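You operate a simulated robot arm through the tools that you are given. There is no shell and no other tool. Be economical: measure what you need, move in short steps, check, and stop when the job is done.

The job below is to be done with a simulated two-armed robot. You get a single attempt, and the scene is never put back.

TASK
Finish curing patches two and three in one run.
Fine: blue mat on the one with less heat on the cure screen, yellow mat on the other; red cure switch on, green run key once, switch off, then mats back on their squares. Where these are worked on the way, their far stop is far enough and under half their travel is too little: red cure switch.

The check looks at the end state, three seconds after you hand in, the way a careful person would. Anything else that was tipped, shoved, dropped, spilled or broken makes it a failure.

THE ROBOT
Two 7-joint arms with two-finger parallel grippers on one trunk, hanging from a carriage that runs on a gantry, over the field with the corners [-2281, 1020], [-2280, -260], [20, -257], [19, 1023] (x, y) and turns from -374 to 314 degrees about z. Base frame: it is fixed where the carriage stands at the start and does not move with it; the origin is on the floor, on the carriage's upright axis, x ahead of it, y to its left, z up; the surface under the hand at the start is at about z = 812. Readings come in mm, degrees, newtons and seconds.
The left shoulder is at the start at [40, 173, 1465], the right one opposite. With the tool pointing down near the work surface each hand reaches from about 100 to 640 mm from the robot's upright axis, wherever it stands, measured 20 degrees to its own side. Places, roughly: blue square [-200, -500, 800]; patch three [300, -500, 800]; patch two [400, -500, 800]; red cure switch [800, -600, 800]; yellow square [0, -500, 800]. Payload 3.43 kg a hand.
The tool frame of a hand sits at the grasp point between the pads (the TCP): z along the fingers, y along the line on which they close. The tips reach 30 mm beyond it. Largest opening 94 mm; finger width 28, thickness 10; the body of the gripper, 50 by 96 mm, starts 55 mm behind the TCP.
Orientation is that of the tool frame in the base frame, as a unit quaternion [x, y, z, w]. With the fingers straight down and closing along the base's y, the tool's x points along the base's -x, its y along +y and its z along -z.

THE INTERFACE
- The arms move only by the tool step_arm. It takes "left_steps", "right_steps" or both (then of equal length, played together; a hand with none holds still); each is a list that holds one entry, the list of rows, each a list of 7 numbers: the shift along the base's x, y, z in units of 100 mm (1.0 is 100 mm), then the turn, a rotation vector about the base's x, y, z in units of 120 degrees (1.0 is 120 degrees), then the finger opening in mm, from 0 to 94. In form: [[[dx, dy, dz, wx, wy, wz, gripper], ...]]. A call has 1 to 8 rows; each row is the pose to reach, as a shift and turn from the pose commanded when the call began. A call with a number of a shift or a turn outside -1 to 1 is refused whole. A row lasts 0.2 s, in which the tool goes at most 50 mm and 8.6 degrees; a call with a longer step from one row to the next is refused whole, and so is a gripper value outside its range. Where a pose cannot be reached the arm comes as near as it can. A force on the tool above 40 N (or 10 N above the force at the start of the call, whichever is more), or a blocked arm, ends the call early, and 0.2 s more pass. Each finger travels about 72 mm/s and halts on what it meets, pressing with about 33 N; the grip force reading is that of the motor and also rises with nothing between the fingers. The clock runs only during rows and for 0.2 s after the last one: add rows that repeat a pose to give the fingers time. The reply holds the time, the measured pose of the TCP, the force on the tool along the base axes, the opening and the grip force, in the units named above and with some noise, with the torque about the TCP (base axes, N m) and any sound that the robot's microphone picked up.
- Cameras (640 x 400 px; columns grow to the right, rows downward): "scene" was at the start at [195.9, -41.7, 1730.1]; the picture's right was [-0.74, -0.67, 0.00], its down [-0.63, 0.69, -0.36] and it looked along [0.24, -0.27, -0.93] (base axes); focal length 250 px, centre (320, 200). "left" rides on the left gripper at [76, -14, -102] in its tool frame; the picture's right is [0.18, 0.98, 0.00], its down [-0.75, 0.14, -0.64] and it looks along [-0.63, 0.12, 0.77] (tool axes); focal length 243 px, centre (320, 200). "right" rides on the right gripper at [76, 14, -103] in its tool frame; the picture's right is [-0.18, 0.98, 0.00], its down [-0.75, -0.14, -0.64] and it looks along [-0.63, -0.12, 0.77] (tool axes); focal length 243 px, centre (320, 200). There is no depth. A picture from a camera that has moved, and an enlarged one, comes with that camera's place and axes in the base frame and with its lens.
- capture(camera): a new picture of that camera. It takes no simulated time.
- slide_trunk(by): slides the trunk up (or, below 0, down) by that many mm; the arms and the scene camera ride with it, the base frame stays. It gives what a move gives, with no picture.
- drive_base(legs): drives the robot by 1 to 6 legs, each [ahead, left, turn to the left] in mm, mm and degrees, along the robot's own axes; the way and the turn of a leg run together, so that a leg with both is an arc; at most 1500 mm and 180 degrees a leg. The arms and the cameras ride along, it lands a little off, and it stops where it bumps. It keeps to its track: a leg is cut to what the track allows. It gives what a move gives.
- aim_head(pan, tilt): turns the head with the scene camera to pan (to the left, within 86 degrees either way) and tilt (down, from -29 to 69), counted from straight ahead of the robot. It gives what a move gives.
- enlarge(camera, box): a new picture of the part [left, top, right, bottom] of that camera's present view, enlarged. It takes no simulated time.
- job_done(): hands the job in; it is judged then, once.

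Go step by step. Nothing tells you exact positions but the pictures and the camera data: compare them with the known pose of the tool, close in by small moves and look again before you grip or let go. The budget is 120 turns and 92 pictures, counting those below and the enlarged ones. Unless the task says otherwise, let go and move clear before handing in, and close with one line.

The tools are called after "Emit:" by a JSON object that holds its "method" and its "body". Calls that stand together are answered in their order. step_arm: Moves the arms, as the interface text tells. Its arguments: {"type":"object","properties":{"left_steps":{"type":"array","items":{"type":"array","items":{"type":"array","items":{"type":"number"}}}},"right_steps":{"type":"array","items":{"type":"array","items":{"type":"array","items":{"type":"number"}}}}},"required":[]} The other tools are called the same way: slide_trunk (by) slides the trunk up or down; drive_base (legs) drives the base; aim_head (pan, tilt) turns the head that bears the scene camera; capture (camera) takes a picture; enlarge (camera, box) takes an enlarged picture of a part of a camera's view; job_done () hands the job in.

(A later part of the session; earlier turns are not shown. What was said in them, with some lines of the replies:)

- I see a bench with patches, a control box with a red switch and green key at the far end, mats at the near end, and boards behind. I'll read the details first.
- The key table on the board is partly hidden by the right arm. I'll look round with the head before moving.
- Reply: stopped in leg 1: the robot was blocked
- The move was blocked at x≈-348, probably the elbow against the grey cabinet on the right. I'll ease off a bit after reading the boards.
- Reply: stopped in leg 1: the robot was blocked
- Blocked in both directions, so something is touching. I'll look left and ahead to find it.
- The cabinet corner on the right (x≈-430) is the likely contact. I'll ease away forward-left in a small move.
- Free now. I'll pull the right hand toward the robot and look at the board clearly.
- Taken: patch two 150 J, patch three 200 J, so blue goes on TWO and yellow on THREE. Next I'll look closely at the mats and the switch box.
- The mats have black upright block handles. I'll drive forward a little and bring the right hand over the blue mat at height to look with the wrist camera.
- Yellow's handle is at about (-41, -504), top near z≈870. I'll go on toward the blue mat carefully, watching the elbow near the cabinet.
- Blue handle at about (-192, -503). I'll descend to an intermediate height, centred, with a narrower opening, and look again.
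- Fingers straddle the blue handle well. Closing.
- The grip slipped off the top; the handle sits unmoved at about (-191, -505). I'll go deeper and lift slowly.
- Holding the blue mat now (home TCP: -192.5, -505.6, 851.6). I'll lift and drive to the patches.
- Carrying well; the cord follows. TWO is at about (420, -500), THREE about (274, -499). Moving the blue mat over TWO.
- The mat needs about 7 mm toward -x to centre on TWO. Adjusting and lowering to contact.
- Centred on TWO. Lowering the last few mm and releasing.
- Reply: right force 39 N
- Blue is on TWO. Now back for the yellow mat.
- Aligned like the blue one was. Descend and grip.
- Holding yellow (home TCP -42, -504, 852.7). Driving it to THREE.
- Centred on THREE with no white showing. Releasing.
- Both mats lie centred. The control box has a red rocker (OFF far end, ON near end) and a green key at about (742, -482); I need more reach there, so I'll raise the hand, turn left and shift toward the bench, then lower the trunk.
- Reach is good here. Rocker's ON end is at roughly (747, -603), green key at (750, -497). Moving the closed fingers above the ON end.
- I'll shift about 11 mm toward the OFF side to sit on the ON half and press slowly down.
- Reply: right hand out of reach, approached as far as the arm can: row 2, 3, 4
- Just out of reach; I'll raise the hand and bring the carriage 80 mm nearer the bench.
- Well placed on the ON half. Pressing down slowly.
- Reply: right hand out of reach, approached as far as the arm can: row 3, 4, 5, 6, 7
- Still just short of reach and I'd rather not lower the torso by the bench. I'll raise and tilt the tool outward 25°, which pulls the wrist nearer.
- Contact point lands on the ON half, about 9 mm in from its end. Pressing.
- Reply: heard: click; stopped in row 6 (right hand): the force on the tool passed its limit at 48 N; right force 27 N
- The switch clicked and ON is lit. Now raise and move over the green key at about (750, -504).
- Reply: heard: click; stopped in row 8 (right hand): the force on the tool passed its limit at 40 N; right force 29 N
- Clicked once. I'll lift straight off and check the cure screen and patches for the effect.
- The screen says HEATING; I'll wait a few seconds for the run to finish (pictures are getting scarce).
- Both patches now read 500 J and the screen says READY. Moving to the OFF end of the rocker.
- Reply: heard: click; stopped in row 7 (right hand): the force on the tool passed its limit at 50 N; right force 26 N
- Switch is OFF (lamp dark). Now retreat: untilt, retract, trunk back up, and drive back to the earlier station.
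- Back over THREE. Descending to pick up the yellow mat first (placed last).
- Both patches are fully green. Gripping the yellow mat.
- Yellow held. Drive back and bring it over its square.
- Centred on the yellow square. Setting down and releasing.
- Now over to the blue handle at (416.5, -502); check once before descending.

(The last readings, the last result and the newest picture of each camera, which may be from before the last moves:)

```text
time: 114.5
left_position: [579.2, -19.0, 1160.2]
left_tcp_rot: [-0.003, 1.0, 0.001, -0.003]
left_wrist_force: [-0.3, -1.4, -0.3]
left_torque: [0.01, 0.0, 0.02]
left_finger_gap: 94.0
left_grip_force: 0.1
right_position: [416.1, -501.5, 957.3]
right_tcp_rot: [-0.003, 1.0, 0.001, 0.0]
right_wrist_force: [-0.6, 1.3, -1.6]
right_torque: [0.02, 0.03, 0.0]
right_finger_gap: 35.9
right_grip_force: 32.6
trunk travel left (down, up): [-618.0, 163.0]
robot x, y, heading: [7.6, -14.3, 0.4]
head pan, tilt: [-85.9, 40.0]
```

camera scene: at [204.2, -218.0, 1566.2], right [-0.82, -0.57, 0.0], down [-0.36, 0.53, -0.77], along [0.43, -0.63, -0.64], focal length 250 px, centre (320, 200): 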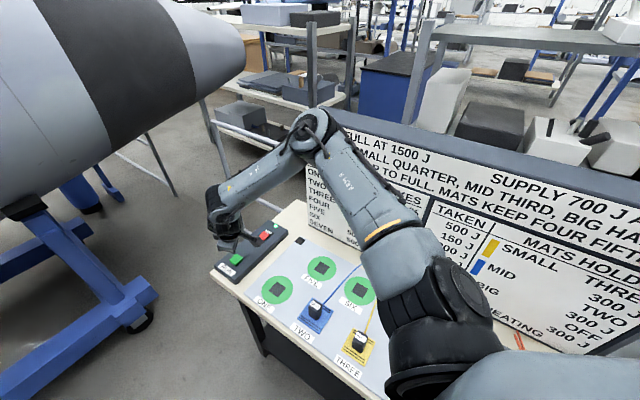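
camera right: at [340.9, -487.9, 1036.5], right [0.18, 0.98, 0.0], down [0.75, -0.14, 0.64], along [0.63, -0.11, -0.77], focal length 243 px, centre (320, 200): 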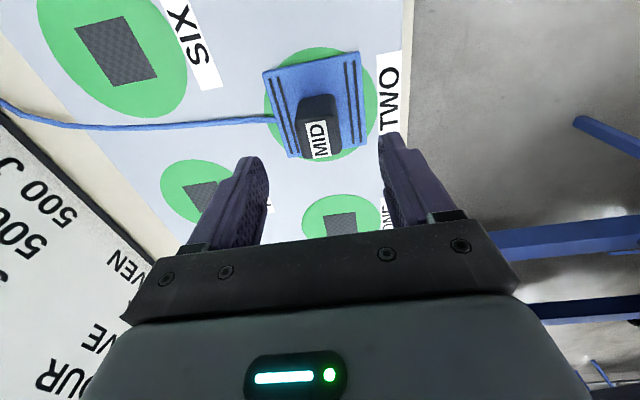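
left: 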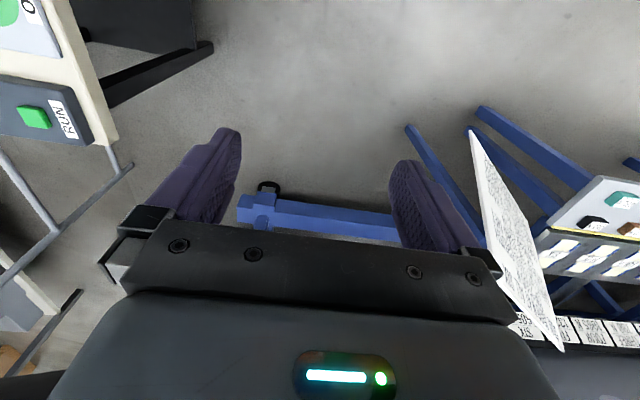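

Blue held. Drive back and bring it to its square.

Emit:
{"method": "drive_base", "body": {"legs": [[-272, 45, 0]]}}

Emit:
{"method": "step_arm", "body": {"right_steps": [[[-0.4, -0.15, 0, 0, 0, 0, 0], [-0.8, -0.3, 0, 0, 0, 0, 0], [-1, -0.45, 0, 0, 0, 0, 0]]]}}

Emit:
{"method": "step_arm", "body": {"right_steps": [[[-0.4, 0, 0, 0, 0, 0, 0], [-0.8, 0, 0, 0, 0, 0, 0], [-1, 0, 0, 0, 0, 0, 0]]]}}

Emit:
{"method": "step_arm", "body": {"right_steps": [[[-0.4, 0, 0, 0, 0, 0, 0], [-0.8, 0, 0, 0, 0, 0, 0], [-1, 0, 0, 0, 0, 0, 0]]]}}

```text
time: 116.5
left_position: [308.1, 23.6, 1158.3]
left_tcp_rot: [-0.002, 1.0, 0.001, -0.003]
left_wrist_force: [-0.2, 1.0, -0.4]
left_torque: [-0.02, 0.0, 0.02]
left_finger_gap: 94.1
left_grip_force: 0.0
right_position: [144.7, -459.3, 956.4]
right_tcp_rot: [-0.004, 1.0, 0.001, 0.0]
right_wrist_force: [-0.3, -0.3, -1.3]
right_torque: [-0.03, -0.02, 0.0]
right_finger_gap: 35.7
right_grip_force: 33.3
trunk travel left (down, up): [-618.0, 163.0]
robot x, y, heading: [-267.5, 26.0, 0.4]
head pan, tilt: [-85.9, 40.0]
```

```text
time: 117.3
left_position: [308.1, 23.0, 1159.7]
left_tcp_rot: [-0.003, 1.0, 0.001, -0.002]
left_wrist_force: [-0.4, 0.4, 0.2]
left_torque: [0.0, -0.02, 0.04]
left_finger_gap: 94.0
left_grip_force: 0.0
right_position: [43.9, -506.3, 956.0]
right_tcp_rot: [-0.004, 1.0, 0.001, 0.001]
right_wrist_force: [0.8, 0.0, -1.6]
right_torque: [0.01, 0.0, 0.04]
right_finger_gap: 36.0
right_grip_force: 32.3
trunk travel left (down, up): [-618.0, 163.0]
robot x, y, heading: [-267.0, 26.3, 0.5]
head pan, tilt: [-85.9, 40.0]
```

```text
time: 118.1
left_position: [308.2, 23.1, 1159.5]
left_tcp_rot: [-0.003, 1.0, 0.0, -0.002]
left_wrist_force: [-0.3, 0.1, 0.9]
left_torque: [0.02, -0.01, -0.02]
left_finger_gap: 94.1
left_grip_force: 0.0
right_position: [-53.5, -503.1, 955.4]
right_tcp_rot: [-0.004, 1.0, 0.003, 0.001]
right_wrist_force: [0.3, -0.7, -2.1]
right_torque: [0.0, 0.01, 0.02]
right_finger_gap: 36.0
right_grip_force: 33.3
trunk travel left (down, up): [-618.0, 163.0]
robot x, y, heading: [-265.9, 27.1, 0.6]
head pan, tilt: [-85.9, 40.0]
```

```text
time: 118.9
left_position: [307.3, 23.1, 1159.2]
left_tcp_rot: [-0.003, 1.0, 0.0, -0.002]
left_wrist_force: [-0.2, -0.1, -0.7]
left_torque: [-0.01, -0.02, 0.0]
left_finger_gap: 94.1
left_grip_force: 0.0
right_position: [-155.1, -505.2, 955.2]
right_tcp_rot: [-0.003, 1.0, 0.001, 0.001]
right_wrist_force: [-0.1, 0.5, -0.8]
right_torque: [-0.03, 0.01, 0.0]
right_finger_gap: 36.2
right_grip_force: 32.8
trunk travel left (down, up): [-618.0, 163.0]
robot x, y, heading: [-261.5, 29.4, 0.1]
head pan, tilt: [-85.9, 40.0]
```

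Emit:
{"method": "step_arm", "body": {"right_steps": [[[-0.37, 0, 0, 0, 0, 0, 0], [-0.37, 0, -0.4, 0, 0, 0, 0], [-0.37, 0, -0.75, 0, 0, 0, 0], [-0.37, 0, -0.95, 0, 0, 0, 0], [-0.37, 0, -0.98, 0, 0, 0, 0]]]}}

Emit:
{"method": "capture", "body": {"camera": "right"}}

```text
time: 120.1
left_position: [308.1, 22.9, 1159.0]
left_tcp_rot: [-0.003, 1.0, 0.001, -0.003]
left_wrist_force: [-0.5, -0.2, -0.2]
left_torque: [-0.01, 0.01, -0.03]
left_finger_gap: 94.3
left_grip_force: 0.0
right_position: [-191.6, -506.0, 859.3]
right_tcp_rot: [-0.003, 1.0, 0.0, 0.0]
right_wrist_force: [-0.1, 0.1, -1.7]
right_torque: [0.0, 0.0, -0.02]
right_finger_gap: 36.1
right_grip_force: 33.1
trunk travel left (down, up): [-618.0, 163.0]
robot x, y, heading: [-265.9, 27.0, 0.4]
head pan, tilt: [-85.9, 40.0]
```

```text
15 pictures are left
camera right: at [-266.8, -491.8, 962.3], right [0.18, 0.98, 0.0], down [0.75, -0.14, 0.64], along [0.63, -0.11, -0.77], focal length 243 px, centre (320, 200)
```

right: 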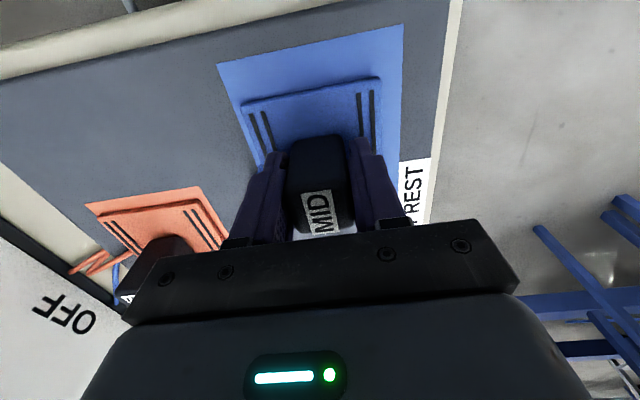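

On the blue square. Lower the last few mm, release, lift.

Emit:
{"method": "step_arm", "body": {"right_steps": [[[0, 0, -0.02, 0, 0, 0, 0], [0, 0, -0.04, 0, 0, 0, 0], [0, 0, -0.045, 0, 0, 0, 0], [0, 0, -0.045, 0, 0, 0, 0]]]}}

Emit:
{"method": "step_arm", "body": {"right_steps": [[[0, 0, 0, 0, 0, 0, 40], [0, 0, 0, 0, 0, 0, 60], [0, 0, 0.1, 0, 0, 0, 70], [0, 0, 0.4, 0, 0, 0, 70], [0, 0, 0.8, 0, 0, 0, 70], [0, 0, 1, 0, 0, 0, 70]]]}}

Emit:
{"method": "step_arm", "body": {"right_steps": [[[0, 0, 0.4, 0, 0, 0, 70], [0.3, 0, 0.8, 0, 0, 0, 70], [0.7, 0.1, 0.8, 0, 0, 0, 70], [1, 0.2, 0.8, 0, 0, 0, 70]]]}}

Emit:
{"method": "step_arm", "body": {"right_steps": [[[0.4, 0, 0, 0, 0, 0, 70], [0.8, 0.1, 0, 0, 0, 0, 70], [1, 0.2, 0, 0, 0, 0, 70]]]}}

Emit:
{"method": "capture", "body": {"camera": "scene"}}

```text
time: 121.2
left_position: [308.9, 22.8, 1158.5]
left_tcp_rot: [-0.003, 1.0, 0.001, -0.003]
left_wrist_force: [-0.6, -0.3, -0.3]
left_torque: [0.02, 0.0, -0.01]
left_finger_gap: 94.0
left_grip_force: 0.0
right_position: [-192.0, -504.3, 856.3]
right_tcp_rot: [-0.004, 1.0, 0.002, 0.0]
right_wrist_force: [-2.4, 4.0, 27.6]
right_torque: [-0.29, -0.21, -0.08]
right_finger_gap: 36.1
right_grip_force: 33.4
trunk travel left (down, up): [-618.0, 163.0]
robot x, y, heading: [-264.0, 28.9, 0.3]
head pan, tilt: [-85.9, 40.0]
stopped in row 4 (right hand): the force on the tool passed its limit at 42 N (the readings are from after the stop); the commanded pose is now the measured one
```

```text
time: 122.6
left_position: [308.3, 23.5, 1160.3]
left_tcp_rot: [-0.002, 1.0, 0.001, -0.003]
left_wrist_force: [0.4, 0.0, -0.9]
left_torque: [0.01, -0.03, -0.06]
left_finger_gap: 94.1
left_grip_force: 0.1
right_position: [-192.3, -503.6, 956.0]
right_tcp_rot: [-0.004, 1.0, 0.003, 0.001]
right_wrist_force: [0.1, 0.1, -0.6]
right_torque: [0.02, 0.03, 0.02]
right_finger_gap: 70.0
right_grip_force: 0.1
trunk travel left (down, up): [-618.0, 163.0]
robot x, y, heading: [-263.5, 26.3, 0.2]
head pan, tilt: [-85.9, 40.0]
```

```text
time: 123.6
left_position: [308.0, 23.0, 1159.3]
left_tcp_rot: [-0.001, 1.0, 0.001, -0.002]
left_wrist_force: [1.1, 0.1, 0.2]
left_torque: [0.02, -0.01, -0.01]
left_finger_gap: 93.9
left_grip_force: 0.1
right_position: [-94.3, -484.3, 1035.2]
right_tcp_rot: [-0.003, 1.0, 0.001, 0.0]
right_wrist_force: [0.4, 0.3, 0.1]
right_torque: [0.0, 0.03, -0.03]
right_finger_gap: 70.4
right_grip_force: 0.1
trunk travel left (down, up): [-618.0, 163.0]
robot x, y, heading: [-263.9, 30.6, 0.4]
head pan, tilt: [-85.9, 40.0]
```

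```text
time: 124.4
left_position: [307.2, 23.8, 1159.4]
left_tcp_rot: [-0.002, 1.0, 0.0, -0.003]
left_wrist_force: [-0.1, -0.3, 0.0]
left_torque: [0.02, -0.04, 0.01]
left_finger_gap: 94.0
left_grip_force: 0.0
right_position: [7.2, -463.3, 1033.5]
right_tcp_rot: [-0.003, 1.0, 0.002, 0.0]
right_wrist_force: [-0.2, -0.1, 0.5]
right_torque: [0.01, 0.01, 0.0]
right_finger_gap: 69.9
right_grip_force: 0.1
trunk travel left (down, up): [-618.0, 163.0]
robot x, y, heading: [-266.8, 28.8, 0.5]
head pan, tilt: [-85.9, 40.0]
```

```text
14 pictures are left
camera scene: at [-100.0, -55.0, 1766.3], right [-1.0, -0.08, 0.0], down [-0.05, 0.64, -0.77], along [0.06, -0.76, -0.64], focal length 250 px, centre (320, 200)
```

scene: 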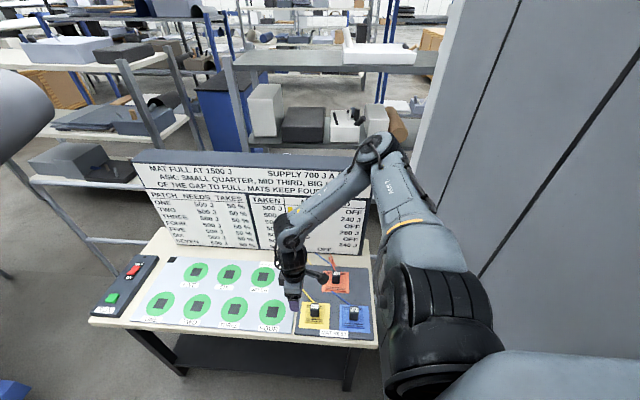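

Emit:
{"method": "enlarge", "body": {"camera": "scene", "box": [250, 240, 390, 350]}}

Emit:
{"method": "enlarge", "body": {"camera": "scene", "box": [80, 150, 390, 340]}}

```text
3.64 times, centred on (320, 295) of scene
camera zoom: at [-100.0, -55.0, 1766.3], right [-1.0, -0.08, 0.0], down [-0.05, 0.64, -0.77], along [0.06, -0.76, -0.64], focal length 910 px, centre (320, -146)
```

zoom: 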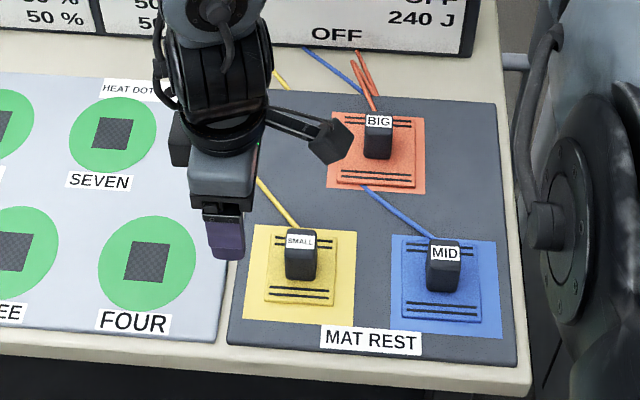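

```text
2.06 times, centred on (235, 245) of scene
camera zoom: at [-100.0, -55.0, 1766.3], right [-1.0, -0.08, 0.0], down [-0.05, 0.64, -0.77], along [0.06, -0.76, -0.64], focal length 516 px, centre (496, 107)
```

zoom: 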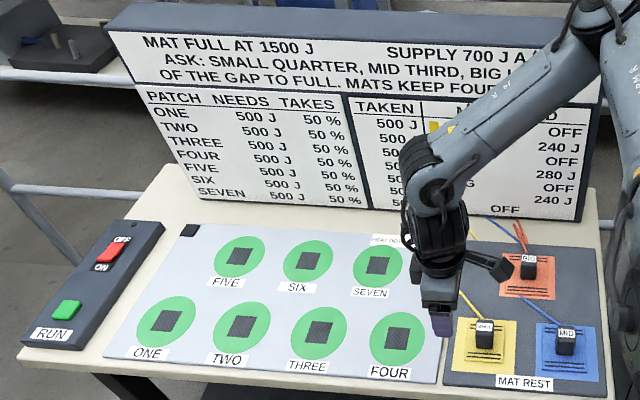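

The cure screen shows all patches done and the system OFF, both mats lie on their own squares, the red switch is off, and the hand is clear. Handing in.

Emit:
{"method": "job_done", "body": {}}

```text
The job is handed in.
```

Patches two and three are cured to 500 J each in one run: blue mat on two (150 J before the run), yellow on three (200 J). The red switch is off again and both mats are back on their squares. On the way the carriage was stopped once by a bump, most likely against the grey cabinet; I saw no damage, but I couldn't see the contact point.
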